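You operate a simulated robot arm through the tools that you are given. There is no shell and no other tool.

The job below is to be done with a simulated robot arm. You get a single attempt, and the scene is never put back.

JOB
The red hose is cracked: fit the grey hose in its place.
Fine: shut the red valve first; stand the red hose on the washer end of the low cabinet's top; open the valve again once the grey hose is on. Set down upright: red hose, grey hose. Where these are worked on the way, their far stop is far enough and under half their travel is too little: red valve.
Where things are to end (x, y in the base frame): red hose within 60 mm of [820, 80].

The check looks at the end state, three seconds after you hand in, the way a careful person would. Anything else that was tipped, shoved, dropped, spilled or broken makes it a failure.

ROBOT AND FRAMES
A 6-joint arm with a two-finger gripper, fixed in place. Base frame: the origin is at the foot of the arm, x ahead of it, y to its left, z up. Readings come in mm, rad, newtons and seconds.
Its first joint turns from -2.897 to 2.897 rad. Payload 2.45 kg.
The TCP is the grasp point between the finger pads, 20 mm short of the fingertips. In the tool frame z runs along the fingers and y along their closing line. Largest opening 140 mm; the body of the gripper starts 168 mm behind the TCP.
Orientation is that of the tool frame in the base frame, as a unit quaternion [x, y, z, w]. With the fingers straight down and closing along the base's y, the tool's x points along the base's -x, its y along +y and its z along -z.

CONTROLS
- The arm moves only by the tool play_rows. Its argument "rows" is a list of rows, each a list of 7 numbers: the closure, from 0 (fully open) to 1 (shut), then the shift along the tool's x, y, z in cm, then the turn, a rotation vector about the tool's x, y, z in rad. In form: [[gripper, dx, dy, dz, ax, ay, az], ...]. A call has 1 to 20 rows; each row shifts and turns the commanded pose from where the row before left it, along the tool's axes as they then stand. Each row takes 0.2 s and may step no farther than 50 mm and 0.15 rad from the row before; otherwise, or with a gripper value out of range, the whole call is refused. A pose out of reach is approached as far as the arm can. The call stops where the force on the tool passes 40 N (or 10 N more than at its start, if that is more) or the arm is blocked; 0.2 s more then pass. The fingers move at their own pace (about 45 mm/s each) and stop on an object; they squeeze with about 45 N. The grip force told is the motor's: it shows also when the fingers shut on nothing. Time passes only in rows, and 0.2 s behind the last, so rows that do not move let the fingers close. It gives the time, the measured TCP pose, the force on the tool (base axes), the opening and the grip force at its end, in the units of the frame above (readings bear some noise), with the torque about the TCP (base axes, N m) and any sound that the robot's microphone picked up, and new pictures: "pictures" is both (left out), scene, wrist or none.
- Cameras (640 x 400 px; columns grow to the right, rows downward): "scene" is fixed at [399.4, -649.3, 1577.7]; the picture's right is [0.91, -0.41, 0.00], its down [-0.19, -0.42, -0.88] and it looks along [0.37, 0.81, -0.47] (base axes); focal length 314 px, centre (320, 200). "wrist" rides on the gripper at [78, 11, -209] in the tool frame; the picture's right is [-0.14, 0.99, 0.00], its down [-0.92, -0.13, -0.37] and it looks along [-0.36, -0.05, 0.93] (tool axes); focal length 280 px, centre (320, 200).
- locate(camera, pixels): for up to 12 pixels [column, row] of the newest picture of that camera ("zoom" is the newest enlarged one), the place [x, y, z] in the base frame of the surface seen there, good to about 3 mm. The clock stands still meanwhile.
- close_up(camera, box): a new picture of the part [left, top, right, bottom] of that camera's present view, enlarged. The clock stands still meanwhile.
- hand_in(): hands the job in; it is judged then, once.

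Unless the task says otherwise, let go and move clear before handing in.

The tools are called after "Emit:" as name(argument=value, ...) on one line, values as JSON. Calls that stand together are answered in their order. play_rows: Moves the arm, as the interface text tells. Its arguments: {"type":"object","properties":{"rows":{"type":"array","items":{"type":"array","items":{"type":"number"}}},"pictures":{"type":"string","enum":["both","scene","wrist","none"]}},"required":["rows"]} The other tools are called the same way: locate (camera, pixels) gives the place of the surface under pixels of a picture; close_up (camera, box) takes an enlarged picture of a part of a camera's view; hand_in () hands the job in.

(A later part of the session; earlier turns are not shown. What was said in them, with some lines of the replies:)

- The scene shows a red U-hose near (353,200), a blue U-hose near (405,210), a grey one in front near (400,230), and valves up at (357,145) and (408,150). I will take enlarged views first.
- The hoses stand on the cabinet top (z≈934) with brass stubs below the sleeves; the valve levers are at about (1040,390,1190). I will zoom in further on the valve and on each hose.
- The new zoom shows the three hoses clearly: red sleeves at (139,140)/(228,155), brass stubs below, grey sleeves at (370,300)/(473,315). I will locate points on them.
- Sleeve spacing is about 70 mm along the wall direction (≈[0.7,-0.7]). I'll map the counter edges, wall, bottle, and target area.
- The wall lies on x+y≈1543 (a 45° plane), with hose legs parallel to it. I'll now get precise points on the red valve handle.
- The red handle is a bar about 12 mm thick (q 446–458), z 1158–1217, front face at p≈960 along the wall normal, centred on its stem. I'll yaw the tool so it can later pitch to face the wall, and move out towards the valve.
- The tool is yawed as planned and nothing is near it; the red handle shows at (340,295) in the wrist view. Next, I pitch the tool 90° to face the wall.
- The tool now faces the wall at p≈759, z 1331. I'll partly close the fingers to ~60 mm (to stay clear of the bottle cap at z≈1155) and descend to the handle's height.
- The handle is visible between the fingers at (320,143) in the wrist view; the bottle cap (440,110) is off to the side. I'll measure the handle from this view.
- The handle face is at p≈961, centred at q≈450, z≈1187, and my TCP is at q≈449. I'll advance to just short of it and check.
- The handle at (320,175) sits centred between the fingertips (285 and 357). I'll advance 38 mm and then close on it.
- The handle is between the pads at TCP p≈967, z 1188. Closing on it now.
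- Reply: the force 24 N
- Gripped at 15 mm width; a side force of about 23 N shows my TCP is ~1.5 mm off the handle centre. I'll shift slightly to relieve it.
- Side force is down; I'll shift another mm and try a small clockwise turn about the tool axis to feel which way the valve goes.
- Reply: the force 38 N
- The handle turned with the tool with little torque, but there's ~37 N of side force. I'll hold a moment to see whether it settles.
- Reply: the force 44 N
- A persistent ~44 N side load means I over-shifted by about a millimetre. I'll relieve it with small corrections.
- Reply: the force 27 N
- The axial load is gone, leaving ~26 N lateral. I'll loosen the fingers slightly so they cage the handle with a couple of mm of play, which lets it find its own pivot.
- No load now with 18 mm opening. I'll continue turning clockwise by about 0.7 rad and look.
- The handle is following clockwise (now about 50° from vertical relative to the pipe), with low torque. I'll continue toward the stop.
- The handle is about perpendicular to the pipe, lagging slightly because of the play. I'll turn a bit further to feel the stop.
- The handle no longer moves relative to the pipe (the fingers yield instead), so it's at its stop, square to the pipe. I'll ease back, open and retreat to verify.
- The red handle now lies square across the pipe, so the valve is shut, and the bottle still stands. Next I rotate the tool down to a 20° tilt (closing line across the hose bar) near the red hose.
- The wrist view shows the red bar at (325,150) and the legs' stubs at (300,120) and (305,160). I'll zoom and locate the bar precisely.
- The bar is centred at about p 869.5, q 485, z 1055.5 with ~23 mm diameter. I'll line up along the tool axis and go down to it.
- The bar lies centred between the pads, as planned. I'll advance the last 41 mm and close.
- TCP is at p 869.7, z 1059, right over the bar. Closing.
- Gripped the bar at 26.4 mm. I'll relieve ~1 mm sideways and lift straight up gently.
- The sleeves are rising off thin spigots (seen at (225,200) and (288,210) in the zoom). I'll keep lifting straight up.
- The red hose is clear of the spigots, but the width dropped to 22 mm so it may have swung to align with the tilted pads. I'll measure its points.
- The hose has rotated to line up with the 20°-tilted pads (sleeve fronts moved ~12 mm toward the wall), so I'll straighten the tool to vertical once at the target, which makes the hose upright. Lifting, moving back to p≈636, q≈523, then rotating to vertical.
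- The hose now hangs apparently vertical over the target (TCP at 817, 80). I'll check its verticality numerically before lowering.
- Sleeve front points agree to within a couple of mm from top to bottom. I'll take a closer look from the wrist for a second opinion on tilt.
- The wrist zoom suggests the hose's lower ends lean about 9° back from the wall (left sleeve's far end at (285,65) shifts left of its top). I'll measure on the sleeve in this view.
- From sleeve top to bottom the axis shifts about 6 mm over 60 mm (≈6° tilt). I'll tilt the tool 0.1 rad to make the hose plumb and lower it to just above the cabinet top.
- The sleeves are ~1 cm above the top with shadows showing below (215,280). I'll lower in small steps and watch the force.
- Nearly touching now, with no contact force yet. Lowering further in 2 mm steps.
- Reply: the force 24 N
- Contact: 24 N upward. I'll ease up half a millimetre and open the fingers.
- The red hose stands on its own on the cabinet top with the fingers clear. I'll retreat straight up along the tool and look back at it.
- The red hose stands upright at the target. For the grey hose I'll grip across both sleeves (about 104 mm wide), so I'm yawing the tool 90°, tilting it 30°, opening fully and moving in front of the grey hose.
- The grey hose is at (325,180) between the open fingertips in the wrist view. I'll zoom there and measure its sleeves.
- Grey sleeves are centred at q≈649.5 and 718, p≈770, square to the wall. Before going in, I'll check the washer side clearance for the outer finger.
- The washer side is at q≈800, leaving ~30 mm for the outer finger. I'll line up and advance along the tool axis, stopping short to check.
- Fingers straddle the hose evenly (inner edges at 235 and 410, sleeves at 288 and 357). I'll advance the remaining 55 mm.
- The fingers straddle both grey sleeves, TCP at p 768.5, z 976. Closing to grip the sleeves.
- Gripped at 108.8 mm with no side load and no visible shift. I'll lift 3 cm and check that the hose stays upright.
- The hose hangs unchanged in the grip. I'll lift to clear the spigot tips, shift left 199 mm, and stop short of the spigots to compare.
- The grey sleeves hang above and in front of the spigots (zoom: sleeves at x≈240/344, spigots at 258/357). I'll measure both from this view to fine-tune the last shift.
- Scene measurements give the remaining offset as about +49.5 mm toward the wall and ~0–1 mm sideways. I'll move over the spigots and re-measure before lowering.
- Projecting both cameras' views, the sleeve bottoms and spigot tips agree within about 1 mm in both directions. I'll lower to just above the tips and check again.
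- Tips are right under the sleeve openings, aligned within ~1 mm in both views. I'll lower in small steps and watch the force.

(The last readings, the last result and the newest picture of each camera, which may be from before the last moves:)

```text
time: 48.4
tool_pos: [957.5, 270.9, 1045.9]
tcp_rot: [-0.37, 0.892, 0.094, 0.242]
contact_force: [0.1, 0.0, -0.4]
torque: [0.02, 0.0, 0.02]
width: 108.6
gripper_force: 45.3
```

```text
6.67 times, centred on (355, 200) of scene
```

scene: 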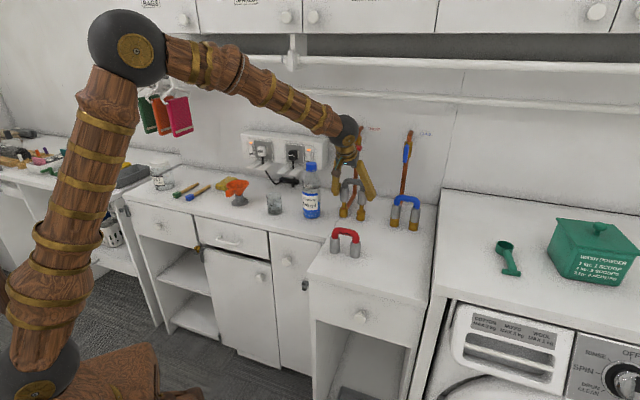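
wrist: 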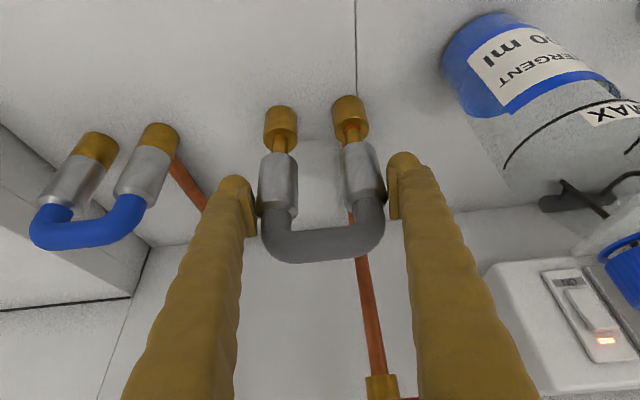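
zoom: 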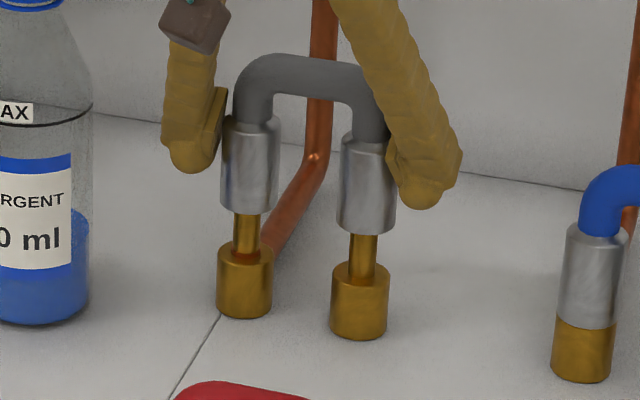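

The sleeves have passed the tips with no force, so both spigots are entering. I'll keep lowering gently.

Emit:
play_rows(rows=[[1, 0.25, 0, 0.433, 0, 0, 0], [1, 0.25, 0, 0.433, 0, 0, 0], [1, 0.25, 0, 0.433, 0, 0, 0], [1, 0, 0, 0, 0, 0, 0]], pictures="scene")

Emit:
close_up(camera="scene", box=[325, 170, 385, 230])

```text
time: 49.4
tool_pos: [958.1, 271.8, 1031.8]
tcp_rot: [-0.371, 0.892, 0.094, 0.241]
contact_force: [-0.2, 0.0, -1.5]
torque: [-0.01, -0.01, 0.03]
width: 108.4
gripper_force: 44.9
```

scene: 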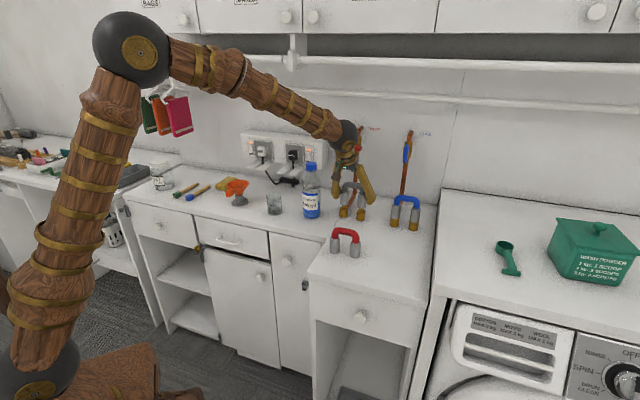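

```text
6.67 times, centred on (355, 200) of scene
```

zoom: 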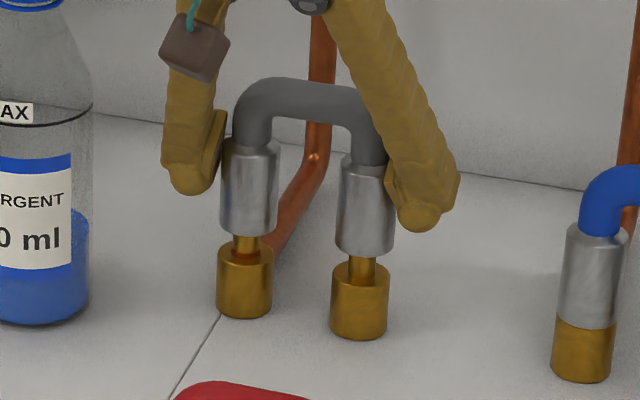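

Still no load with the sleeves about 20 mm down the spigots. Continuing to the shoulders.

Emit:
play_rows(rows=[[1, 0.25, 0, 0.433, 0, 0, 0], [1, 0.25, 0, 0.433, 0, 0, 0], [1, 0.2, 0, 0.346, 0, 0, 0], [1, 0, 0, 0, 0, 0, 0]], pictures="scene")

Emit:
close_up(camera="scene", box=[325, 170, 385, 230])

```text
time: 50.4
tool_pos: [958.3, 270.9, 1017.8]
tcp_rot: [-0.37, 0.892, 0.095, 0.241]
contact_force: [0.3, 0.1, -1.5]
torque: [-0.01, 0.04, 0.01]
width: 108.1
gripper_force: 44.7
```

scene: 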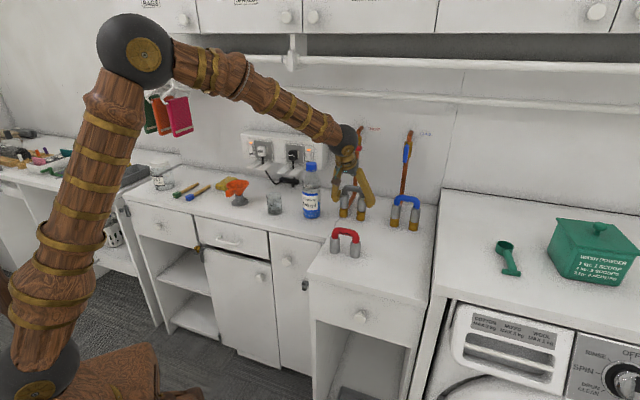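

```text
6.67 times, centred on (355, 200) of scene
```

zoom: 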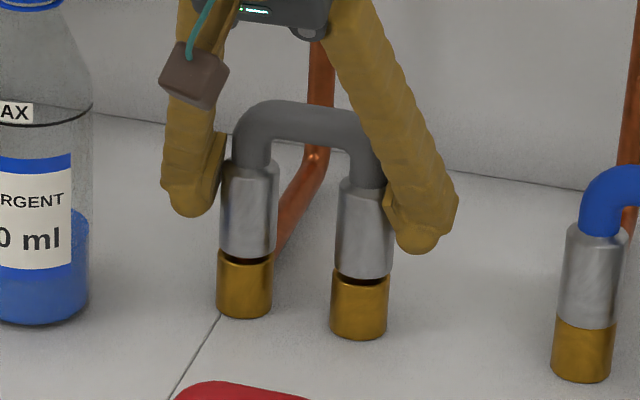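

A small dark gap of ~4 mm remains above the brass shoulders. Lowering in 1–2 mm steps until contact.

Emit:
play_rows(rows=[[1, 0.1, 0, 0.173, 0, 0, 0], [1, 0.1, 0, 0.173, 0, 0, 0], [1, 0, 0, 0, 0, 0, 0]], pictures="none")

Emit:
close_up(camera="scene", box=[325, 170, 385, 230])

```text
time: 51.2
tool_pos: [957.2, 271.3, 1014.8]
tcp_rot: [-0.371, 0.892, 0.095, 0.241]
contact_force: [0.0, -0.1, -1.5]
torque: [-0.03, -0.01, 0.01]
width: 108.2
gripper_force: 45.1
```

```text
6.67 times, centred on (355, 200) of scene
```

zoom: 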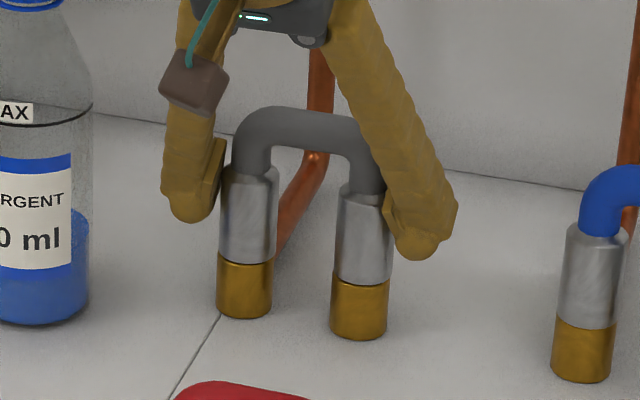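

Nearly flush now, still no force. One or two more millimetres.

Emit:
play_rows(rows=[[1, 0.05, 0, 0.087, 0, 0, 0], [1, 0.05, 0, 0.087, 0, 0, 0], [1, 0, 0, 0, 0, 0, 0]], pictures="none")

Emit:
close_up(camera="scene", box=[325, 170, 385, 230])

```text
time: 52.0
tool_pos: [957.3, 270.5, 1012.2]
tcp_rot: [-0.371, 0.892, 0.094, 0.242]
contact_force: [-1.4, -0.5, 2.5]
torque: [0.1, 0.16, 0.06]
width: 108.2
gripper_force: 45.3
```

```text
6.67 times, centred on (355, 200) of scene
```

zoom: 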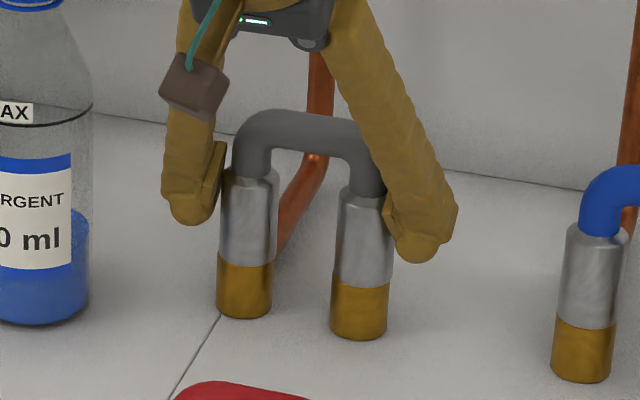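

Contact is starting (z force rose from −1.5 to +2.5 N). I'll press slightly further to make sure it's fully seated.

Emit:
play_rows(rows=[[1, 0.04, 0, 0.07, 0, 0, 0], [1, 0, 0, 0, 0, 0, 0]], pictures="none")

```text
time: 52.6
tool_pos: [957.5, 270.8, 1012.0]
tcp_rot: [-0.371, 0.891, 0.095, 0.242]
contact_force: [-5.3, 0.3, 17.6]
torque: [0.3, 0.69, 0.04]
width: 108.1
gripper_force: 45.0
```

Contact of ~18 N at z 1012 means the sleeves are on the shoulders. I'll open the fingers and back out along the tool axis.

Emit:
play_rows(rows=[[0.15, 0, 0, 0, 0, 0, 0], [0.08, 0, 0, 0, 0, 0, 0], [0, 0, 0, 0, 0, 0, 0], [0, 0, 0, 0, 0, 0, 0]])

Emit:
close_up(camera="scene", box=[325, 170, 385, 230])

```text
time: 53.6
tool_pos: [957.6, 271.6, 1011.2]
tcp_rot: [-0.372, 0.892, 0.094, 0.24]
contact_force: [0.1, -1.1, 1.0]
torque: [-0.03, 0.02, 0.05]
width: 139.8
gripper_force: 0.1
```

scene: 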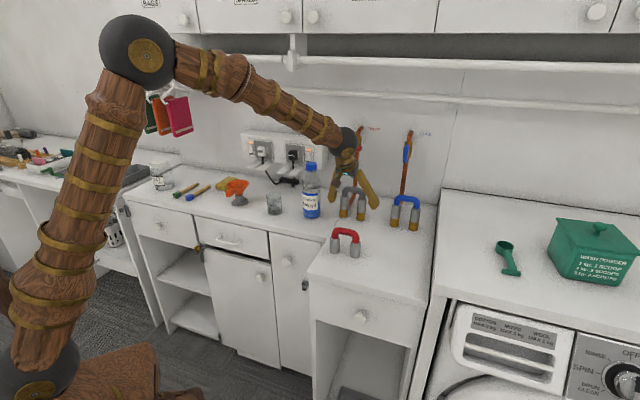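
wrist: 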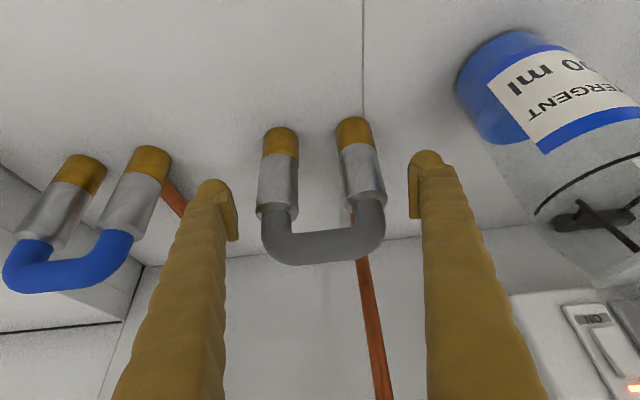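

```text
6.67 times, centred on (355, 200) of scene
```

zoom: 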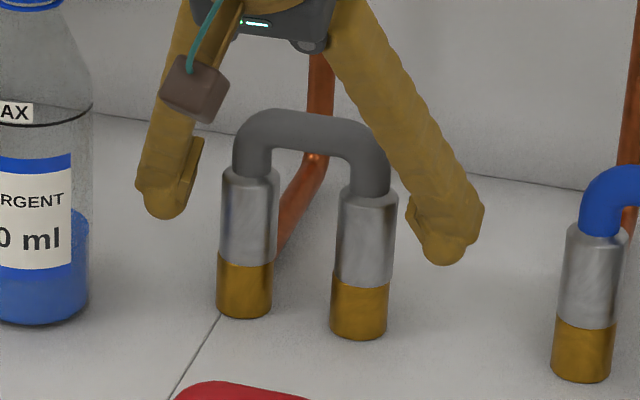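

The grey hose sits flush on both shoulders like the blue one. I'll back out along the tool axis, then reorient to face the valve.

Emit:
play_rows(rows=[[0, 0, 0, -4, 0, 0, 0], [0, 0, 0, -4.5, 0, 0, 0], [0, 0, 0, -4.5, 0, 0, 0], [0, 0, 0, -4.5, 0, 0, 0], [0, 0, 0, -4.5, 0, 0, 0], [0.571, 0, 0, 0, 0, -0.1309, 0], [0.571, 0, 0, 0, 0, -0.1309, 0], [0.571, 0, 0, 0, 0, -0.1309, 0], [0.571, 0, 0, 0, 0, -0.1309, 0], [0.571, 0, 0, 0, 0, -0.1309, 0], [0.571, 0, 0, 0, 0, -0.1309, 0], [0.571, 0, 0, 0, 0, -0.1309, 0], [0.571, 0, 0, 0, 0, -0.1309, 0], [0.571, 0, 0, 0, 0, 0, 0]])

Emit:
close_up(camera="scene", box=[310, 150, 430, 270])

```text
time: 56.6
tool_pos: [877.5, 192.6, 1201.4]
tcp_rot: [-0.273, 0.652, 0.267, 0.655]
contact_force: [0.1, -0.4, -0.3]
torque: [-0.01, 0.01, -0.02]
width: 60.1
gripper_force: 0.1
```

scene: 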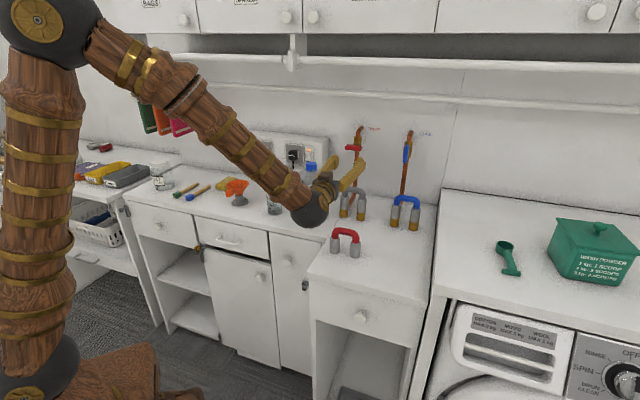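
wrist: 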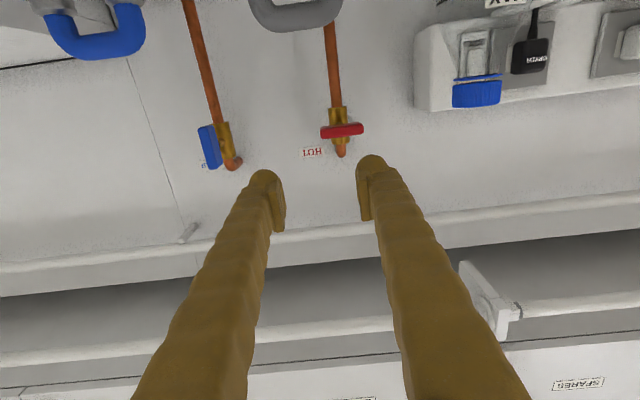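

```text
3.33 times, centred on (370, 210) of scene
```

zoom: 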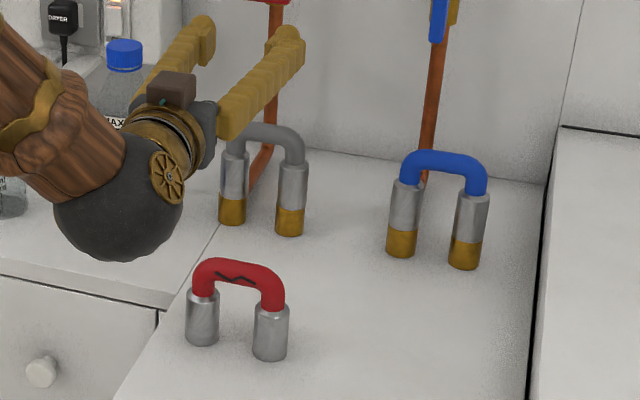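

All three hoses stand fine. I'll centre on the valve (q≈450, z≈1187) and roll the tool 90° so the fingers straddle the horizontal handle.

Emit:
play_rows(rows=[[0.571, 1.44, 3.38, 0, 0, 0, 0], [0.571, 0, 0, 0, 0, 0, 0.1428], [0.571, 0, 0, 0, 0, 0, 0.1428], [0.571, 0, 0, 0, 0, 0, 0.1428], [0.571, 0, 0, 0, 0, 0, 0.1428], [0.571, 0, 0, 0, 0, 0, 0.1428], [0.571, 0, 0, 0, 0, 0, 0.1428], [0.571, 0, 0, 0, 0, 0, 0.1428], [0.571, 0, 0, 0, 0, 0, 0.1428], [0.571, 0, 0, 0, 0, 0, 0.1428], [0.571, 0, 0, 0, 0, 0, 0.1428], [0.571, 0, 0, 0, 0, 0, 0.1428], [0.571, 0, 0, 0, 0, 0, 0]])

Emit:
close_up(camera="wrist", box=[260, 90, 380, 190])

```text
time: 59.4
tool_pos: [854.5, 218.3, 1187.0]
tcp_rot: [0.267, 0.654, 0.652, 0.273]
contact_force: [0.0, 0.1, -0.9]
torque: [-0.02, -0.01, 0.04]
width: 59.9
gripper_force: 0.1
```

scene: 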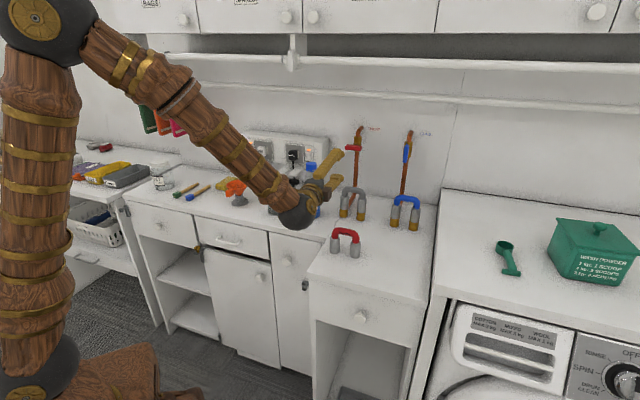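
wrist: 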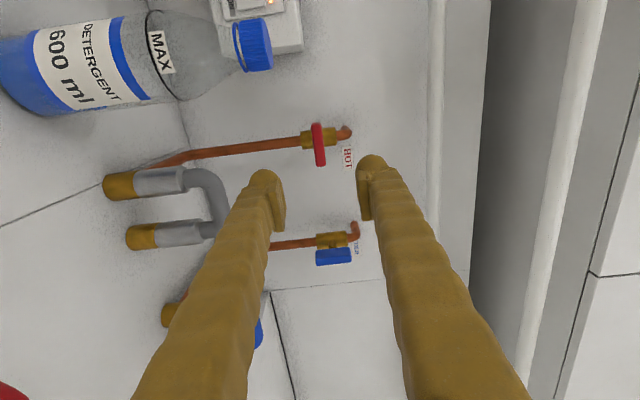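

```text
4.00 times, centred on (320, 140) of wrist
```

zoom: 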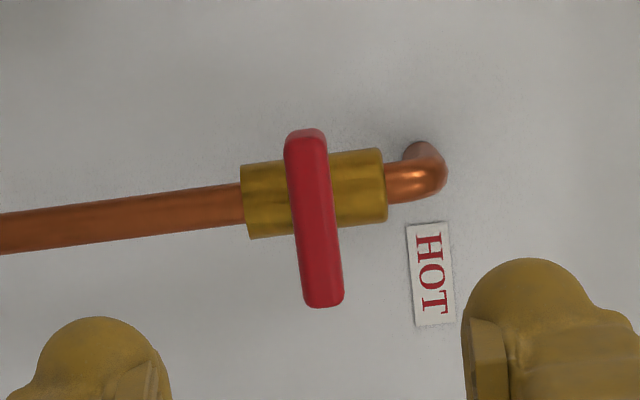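

The handle is square to the pipe and centred at (318,143). Advancing toward it.

Emit:
play_rows(rows=[[0.571, 0, 0, 4.2, 0, 0, 0], [0.571, 0, 0, 4.2, 0, 0, 0], [0.571, 0, 0, 4.2, 0, 0, 0], [0.571, 0, 0, 4.2, 0, 0, 0], [0.571, 0, 0, 0, 0, 0, 0]])

Emit:
close_up(camera="wrist", box=[240, 110, 400, 240])

```text
time: 60.6
tool_pos: [972.1, 336.6, 1186.4]
tcp_rot: [0.267, 0.655, 0.652, 0.274]
contact_force: [0.3, 0.3, 0.0]
torque: [-0.01, 0.01, 0.01]
width: 60.1
gripper_force: 0.0
```

scene: 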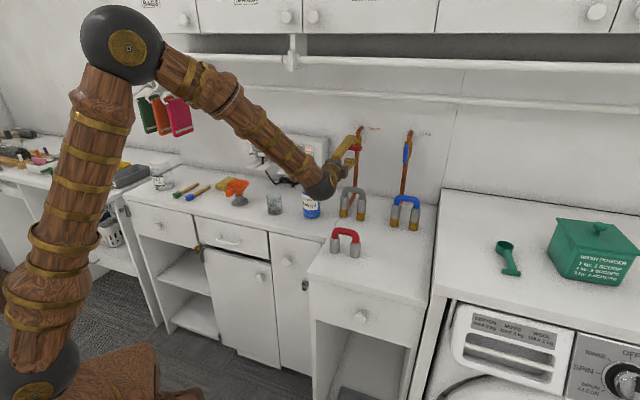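
wrist: 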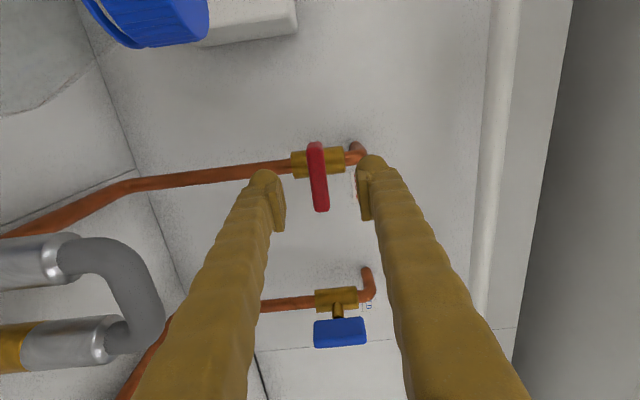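

```text
3.08 times, centred on (320, 175) of wrist
```

zoom: 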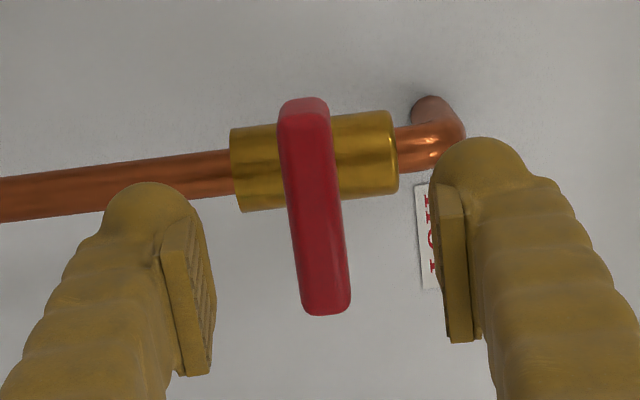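

The handle lies centred between the finger pads. Advancing the last 41 mm and then loosely closing to ~18 mm.

Emit:
play_rows(rows=[[0.571, 0, 0, 2.05, 0, 0, 0], [0.571, 0, 0, 2.05, 0, 0, 0], [0.571, 0, 0, 0, 0, 0, 0], [0.876, 0, 0, 0, 0, 0, 0], [0.876, 0, 0, 0, 0, 0, 0], [0.876, 0, 0, 0, 0, 0, 0], [0.876, 0, 0, 0, 0, 0, 0]], pictures="wrist")

Emit:
close_up(camera="wrist", box=[240, 120, 400, 240])

```text
time: 62.2
tool_pos: [1002.3, 364.9, 1186.8]
tcp_rot: [0.267, 0.655, 0.652, 0.274]
contact_force: [0.9, -0.5, -4.3]
torque: [-0.04, 0.02, -0.01]
width: 20.2
gripper_force: 1.9
```

wrist: 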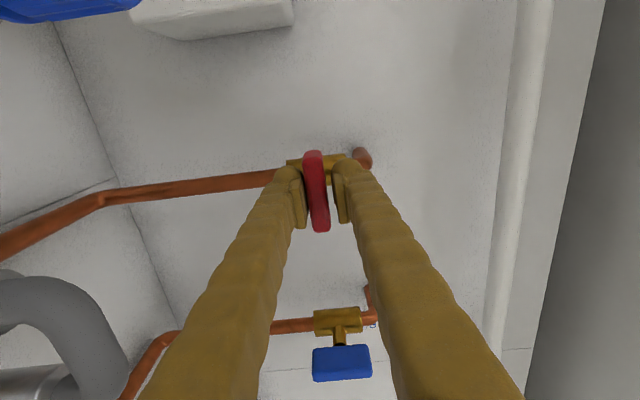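

```text
3.33 times, centred on (320, 180) of wrist
```

zoom: 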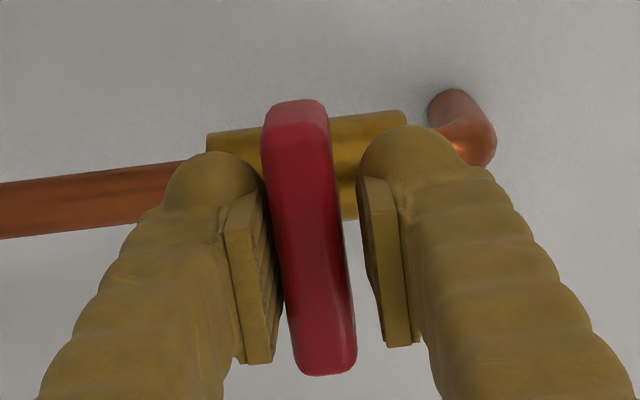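

The handle is caged at 20 mm with only ~4 N on it. I'll turn it counter-clockwise back toward open.

Emit:
play_rows(rows=[[0.876, 0, 0, 0, 0, 0, -0.12], [0.876, 0, 0, 0, 0, 0, -0.12], [0.876, 0, 0, 0, 0, 0, -0.12], [0.876, 0, 0, 0, 0, 0, -0.12], [0.876, 0, 0, 0, 0, 0, -0.12], [0.876, 0, 0, 0, 0, 0, -0.12], [0.876, 0, 0, 0, 0, 0, -0.12]], pictures="wrist")

Emit:
close_up(camera="wrist", box=[240, 120, 400, 240])

```text
time: 63.8
tool_pos: [1001.9, 366.1, 1187.9]
tcp_rot: [-0.024, 0.707, 0.483, 0.517]
contact_force: [2.4, -0.8, -3.1]
torque: [-0.01, 0.06, -0.02]
width: 19.5
gripper_force: 1.6
```

wrist: 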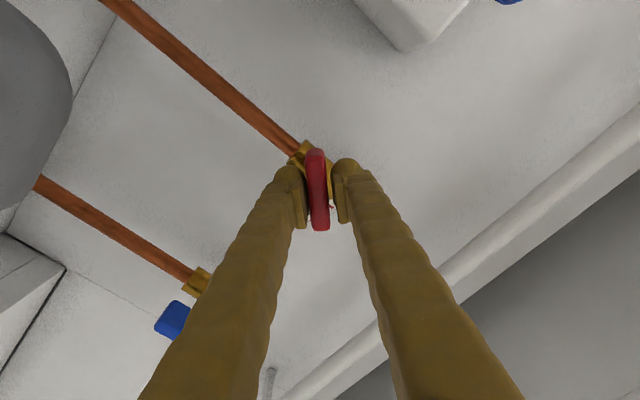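

```text
3.33 times, centred on (320, 180) of wrist
```

zoom: 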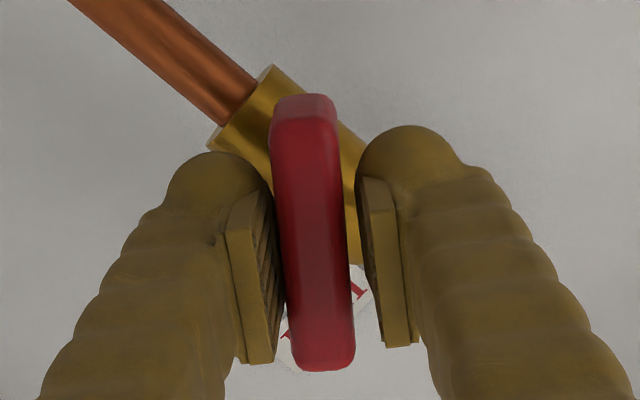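

The handle is following, about halfway. Continuing to the open stop.

Emit:
play_rows(rows=[[0.876, 0, 0, 0, 0, 0, -0.12], [0.876, 0, 0, 0, 0, 0, -0.12], [0.876, 0, 0, 0, 0, 0, -0.12], [0.876, 0, 0, 0, 0, 0, -0.12], [0.876, 0, 0, 0, 0, 0, -0.12], [0.876, 0, 0, 0, 0, 0, -0.12], [0.876, 0, 0, 0, 0, 0, -0.06], [0.876, 0, 0, 0, 0, 0, -0.06]], pictures="wrist")

Emit:
close_up(camera="wrist", box=[240, 120, 400, 240])

```text
time: 65.6
tool_pos: [1002.7, 367.5, 1187.4]
tcp_rot: [-0.31, 0.635, 0.23, 0.669]
contact_force: [-2.7, 1.5, 0.0]
torque: [0.21, 0.21, 0.05]
width: 18.3
gripper_force: 12.6
```

wrist: 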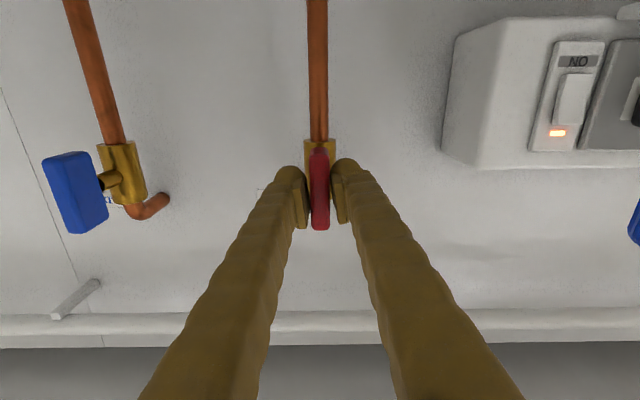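

```text
3.33 times, centred on (320, 180) of wrist
```

zoom: 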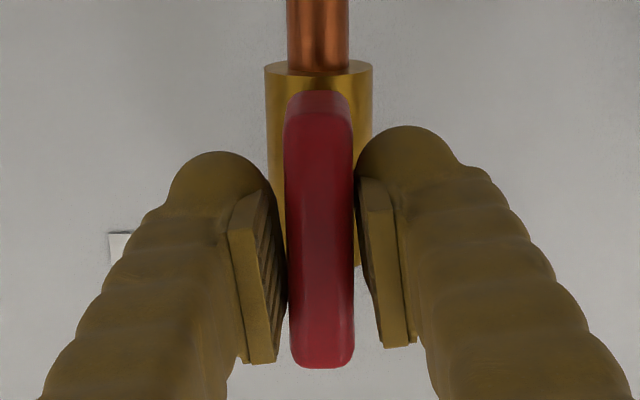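

The handle is in line with the pipe and torque has risen to 0.3 Nm — the open stop. I'll ease back, open the fingers and retreat.

Emit:
play_rows(rows=[[0.876, 0, 0, 0, 0, 0, 0.055], [0.876, 0, 0, 0, 0, 0, 0.055], [0.6, 0, 0, 0, 0, 0, 0], [0.6, 0, 0, 0, 0, 0, 0], [0.6, 0, 0, 0, 0, 0, 0], [0.6, 0, 0, -3, 0, 0, 0], [0.6, 0, 0, -4, 0, 0, 0], [0.6, 0, 0, -4.5, 0, 0, 0], [0.6, 0, 0, -4.5, 0, 0, 0], [0.6, 0, 0, -4.5, 0, 0, 0], [0.6, 0, 0, 0, 0, 0, 0]])

Emit:
close_up(camera="scene", box=[300, 110, 440, 270])

Emit:
close_up(camera="wrist", box=[260, 80, 380, 180])

```text
time: 68.0
tool_pos: [857.4, 221.7, 1186.9]
tcp_rot: [-0.274, 0.652, 0.268, 0.654]
contact_force: [-0.5, -0.6, -0.5]
torque: [-0.01, 0.0, 0.02]
width: 55.9
gripper_force: 0.1
```

scene: 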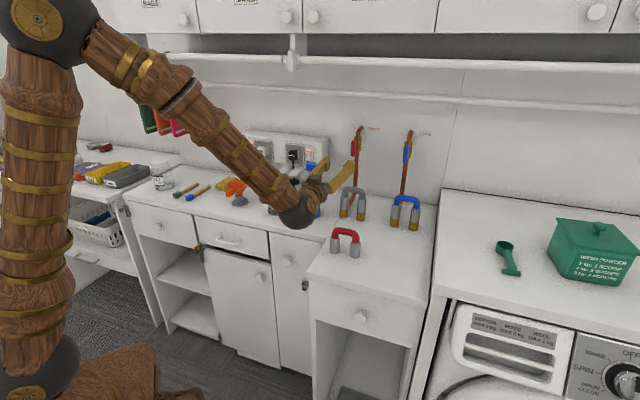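
wrist: 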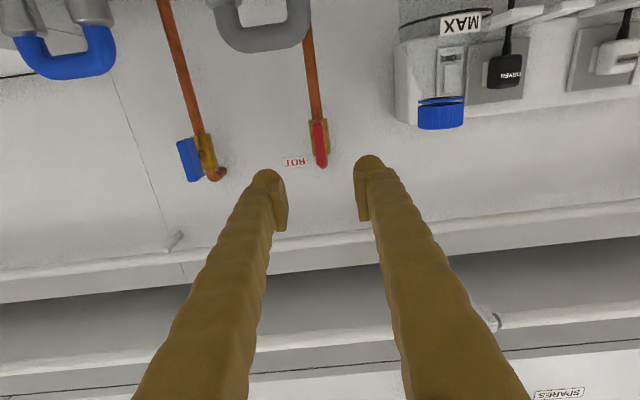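

```text
2.50 times, centred on (370, 190) of scene
```

zoom: 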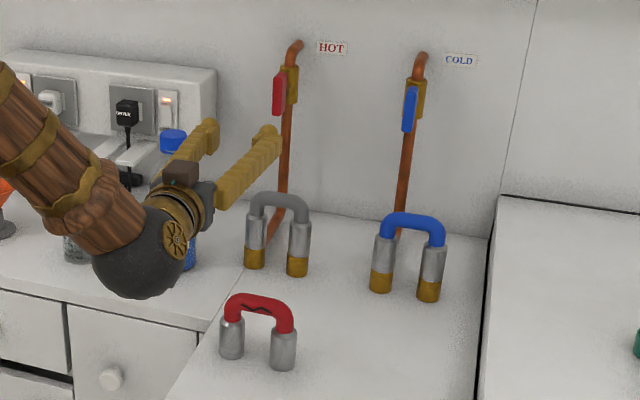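

```text
4.00 times, centred on (320, 130) of wrist
```

zoom: 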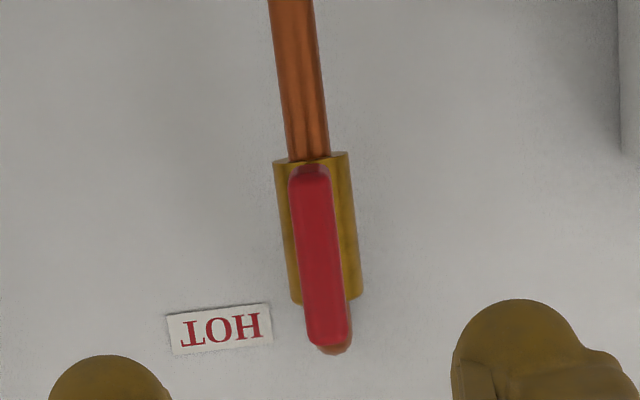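

The red handle again lines up with the pipe and the grey hose is seated. I'll raise the arm clear and pitch it back down for a final unobstructed look.

Emit:
play_rows(rows=[[0.6, -3.6, 0, -1, 0, 0, 0], [0.6, -3.6, 0, -1, 0, 0, 0], [0.6, -3.6, 0, -1, 0, 0, 0], [0.6, -3.6, 0, -1, 0, 0, 0], [0.6, 0, 0, -4.5, 0, 0.1428, 0], [0.6, 0, 0, 0, 0, 0.1428, 0], [0.6, 0, 0, 0, 0, 0.1428, 0], [0.6, 0, 0, 0, 0, 0.1428, 0], [0.6, 0, 0, 0, 0, 0.1428, 0], [0.6, 0, 0, 0, 0, 0.1428, 0], [0.6, 0, 0, 0, 0, 0.1428, 0], [0.6, 0, 0, 0, 0, 0.1428, 0], [0.6, 0, 0, 0, 0, 0.1428, 0], [0.6, 4, 0, 0, 0, 0, 0], [0.6, 4, 0, 0, 0, 0, 0], [0.6, 4, 0, 0, 0, 0, 0], [0.6, 4, 0, 0, 0, 0, 0]])

Emit:
close_up(camera="scene", box=[250, 110, 450, 270])

Emit:
close_up(camera="scene", box=[320, 180, 380, 260])

```text
time: 71.6
tool_pos: [686.1, 53.1, 1285.3]
tcp_rot: [-0.379, 0.914, 0.05, 0.133]
contact_force: [0.2, 0.3, -0.5]
torque: [-0.02, 0.02, 0.03]
width: 55.9
gripper_force: 0.0
```

scene: 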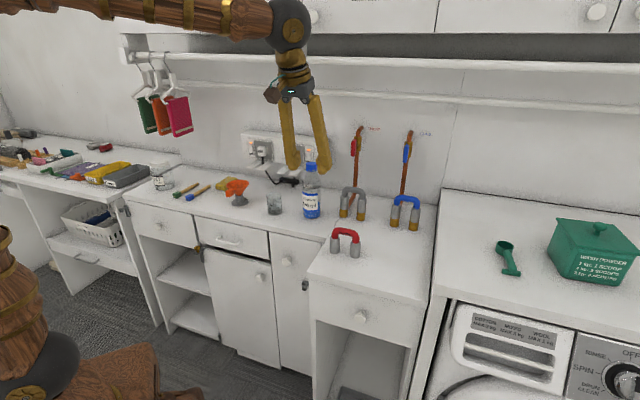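
wrist: 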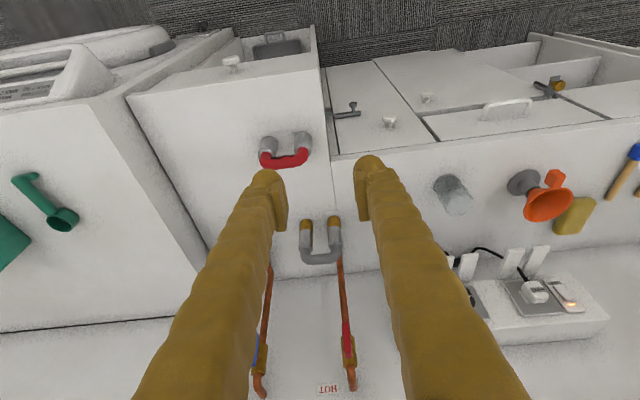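

```text
2.50 times, centred on (350, 190) of scene
```

zoom: 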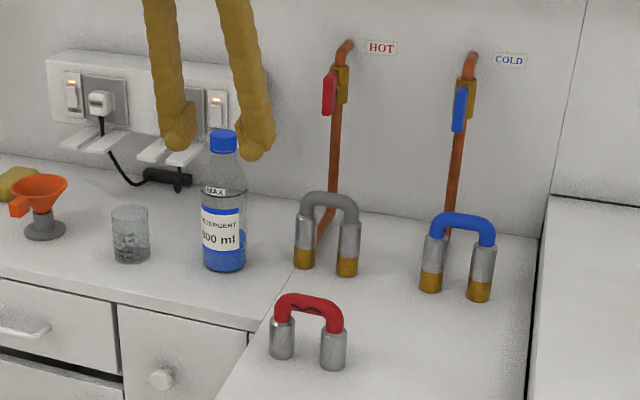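

```text
5.00 times, centred on (350, 220) of scene
```

zoom: 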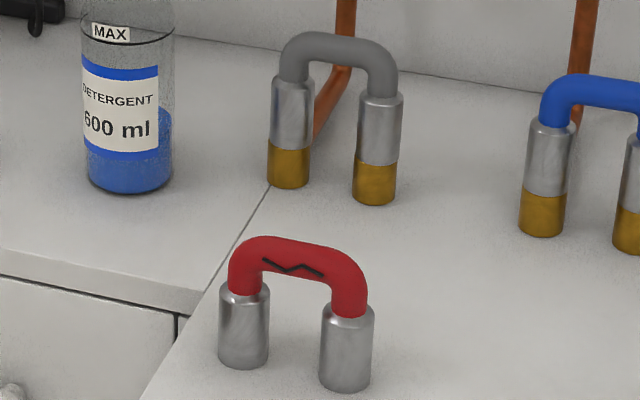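

The final view shows the grey hose seated, the red hose upright, and the valve in line. I'll confirm the red hose's position against [820, 80].

Emit:
locate(camera="zoom", pixels=[[244, 325], [346, 345], [290, 250], [244, 365], [346, 388], [289, 130], [379, 145], [289, 165], [376, 185], [330, 40]])

```text
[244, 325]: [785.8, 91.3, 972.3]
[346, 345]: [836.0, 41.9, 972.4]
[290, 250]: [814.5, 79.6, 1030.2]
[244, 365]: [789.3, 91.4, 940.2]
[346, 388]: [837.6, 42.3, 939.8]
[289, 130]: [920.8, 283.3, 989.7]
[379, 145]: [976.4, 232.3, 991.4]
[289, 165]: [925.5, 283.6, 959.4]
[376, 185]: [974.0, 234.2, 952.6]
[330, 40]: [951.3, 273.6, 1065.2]
```

The red hose stands centred at about (819, 80), and the grey bar top is at z≈1065, matching where the red one sat. The valve is open again and the arm is clear, so I'm handing in.

Emit:
hand_in()

```text
The job is handed in.
```

The grey hose is fitted in place of the cracked red one, and the job is handed in; no verdict has come back yet.

- **Red valve:** turned to its shut stop before the hoses were touched. Once the grey hose was on, I turned it back to its open stop, in line with the pipe.
- **Red hose:** standing upright on the low cabinet's top, centred at about (819, 80), within 2 mm of the target.
- **Grey hose:** upright on both brass stubs and down on their shoulders. Its top is at about z 1065, level with where the red hose's top was.
- **Surroundings:** in the last pictures the detergent bottle, the blue hose and the other items on the worktops look undisturbed. The gripper was open and the arm clear before I handed in.
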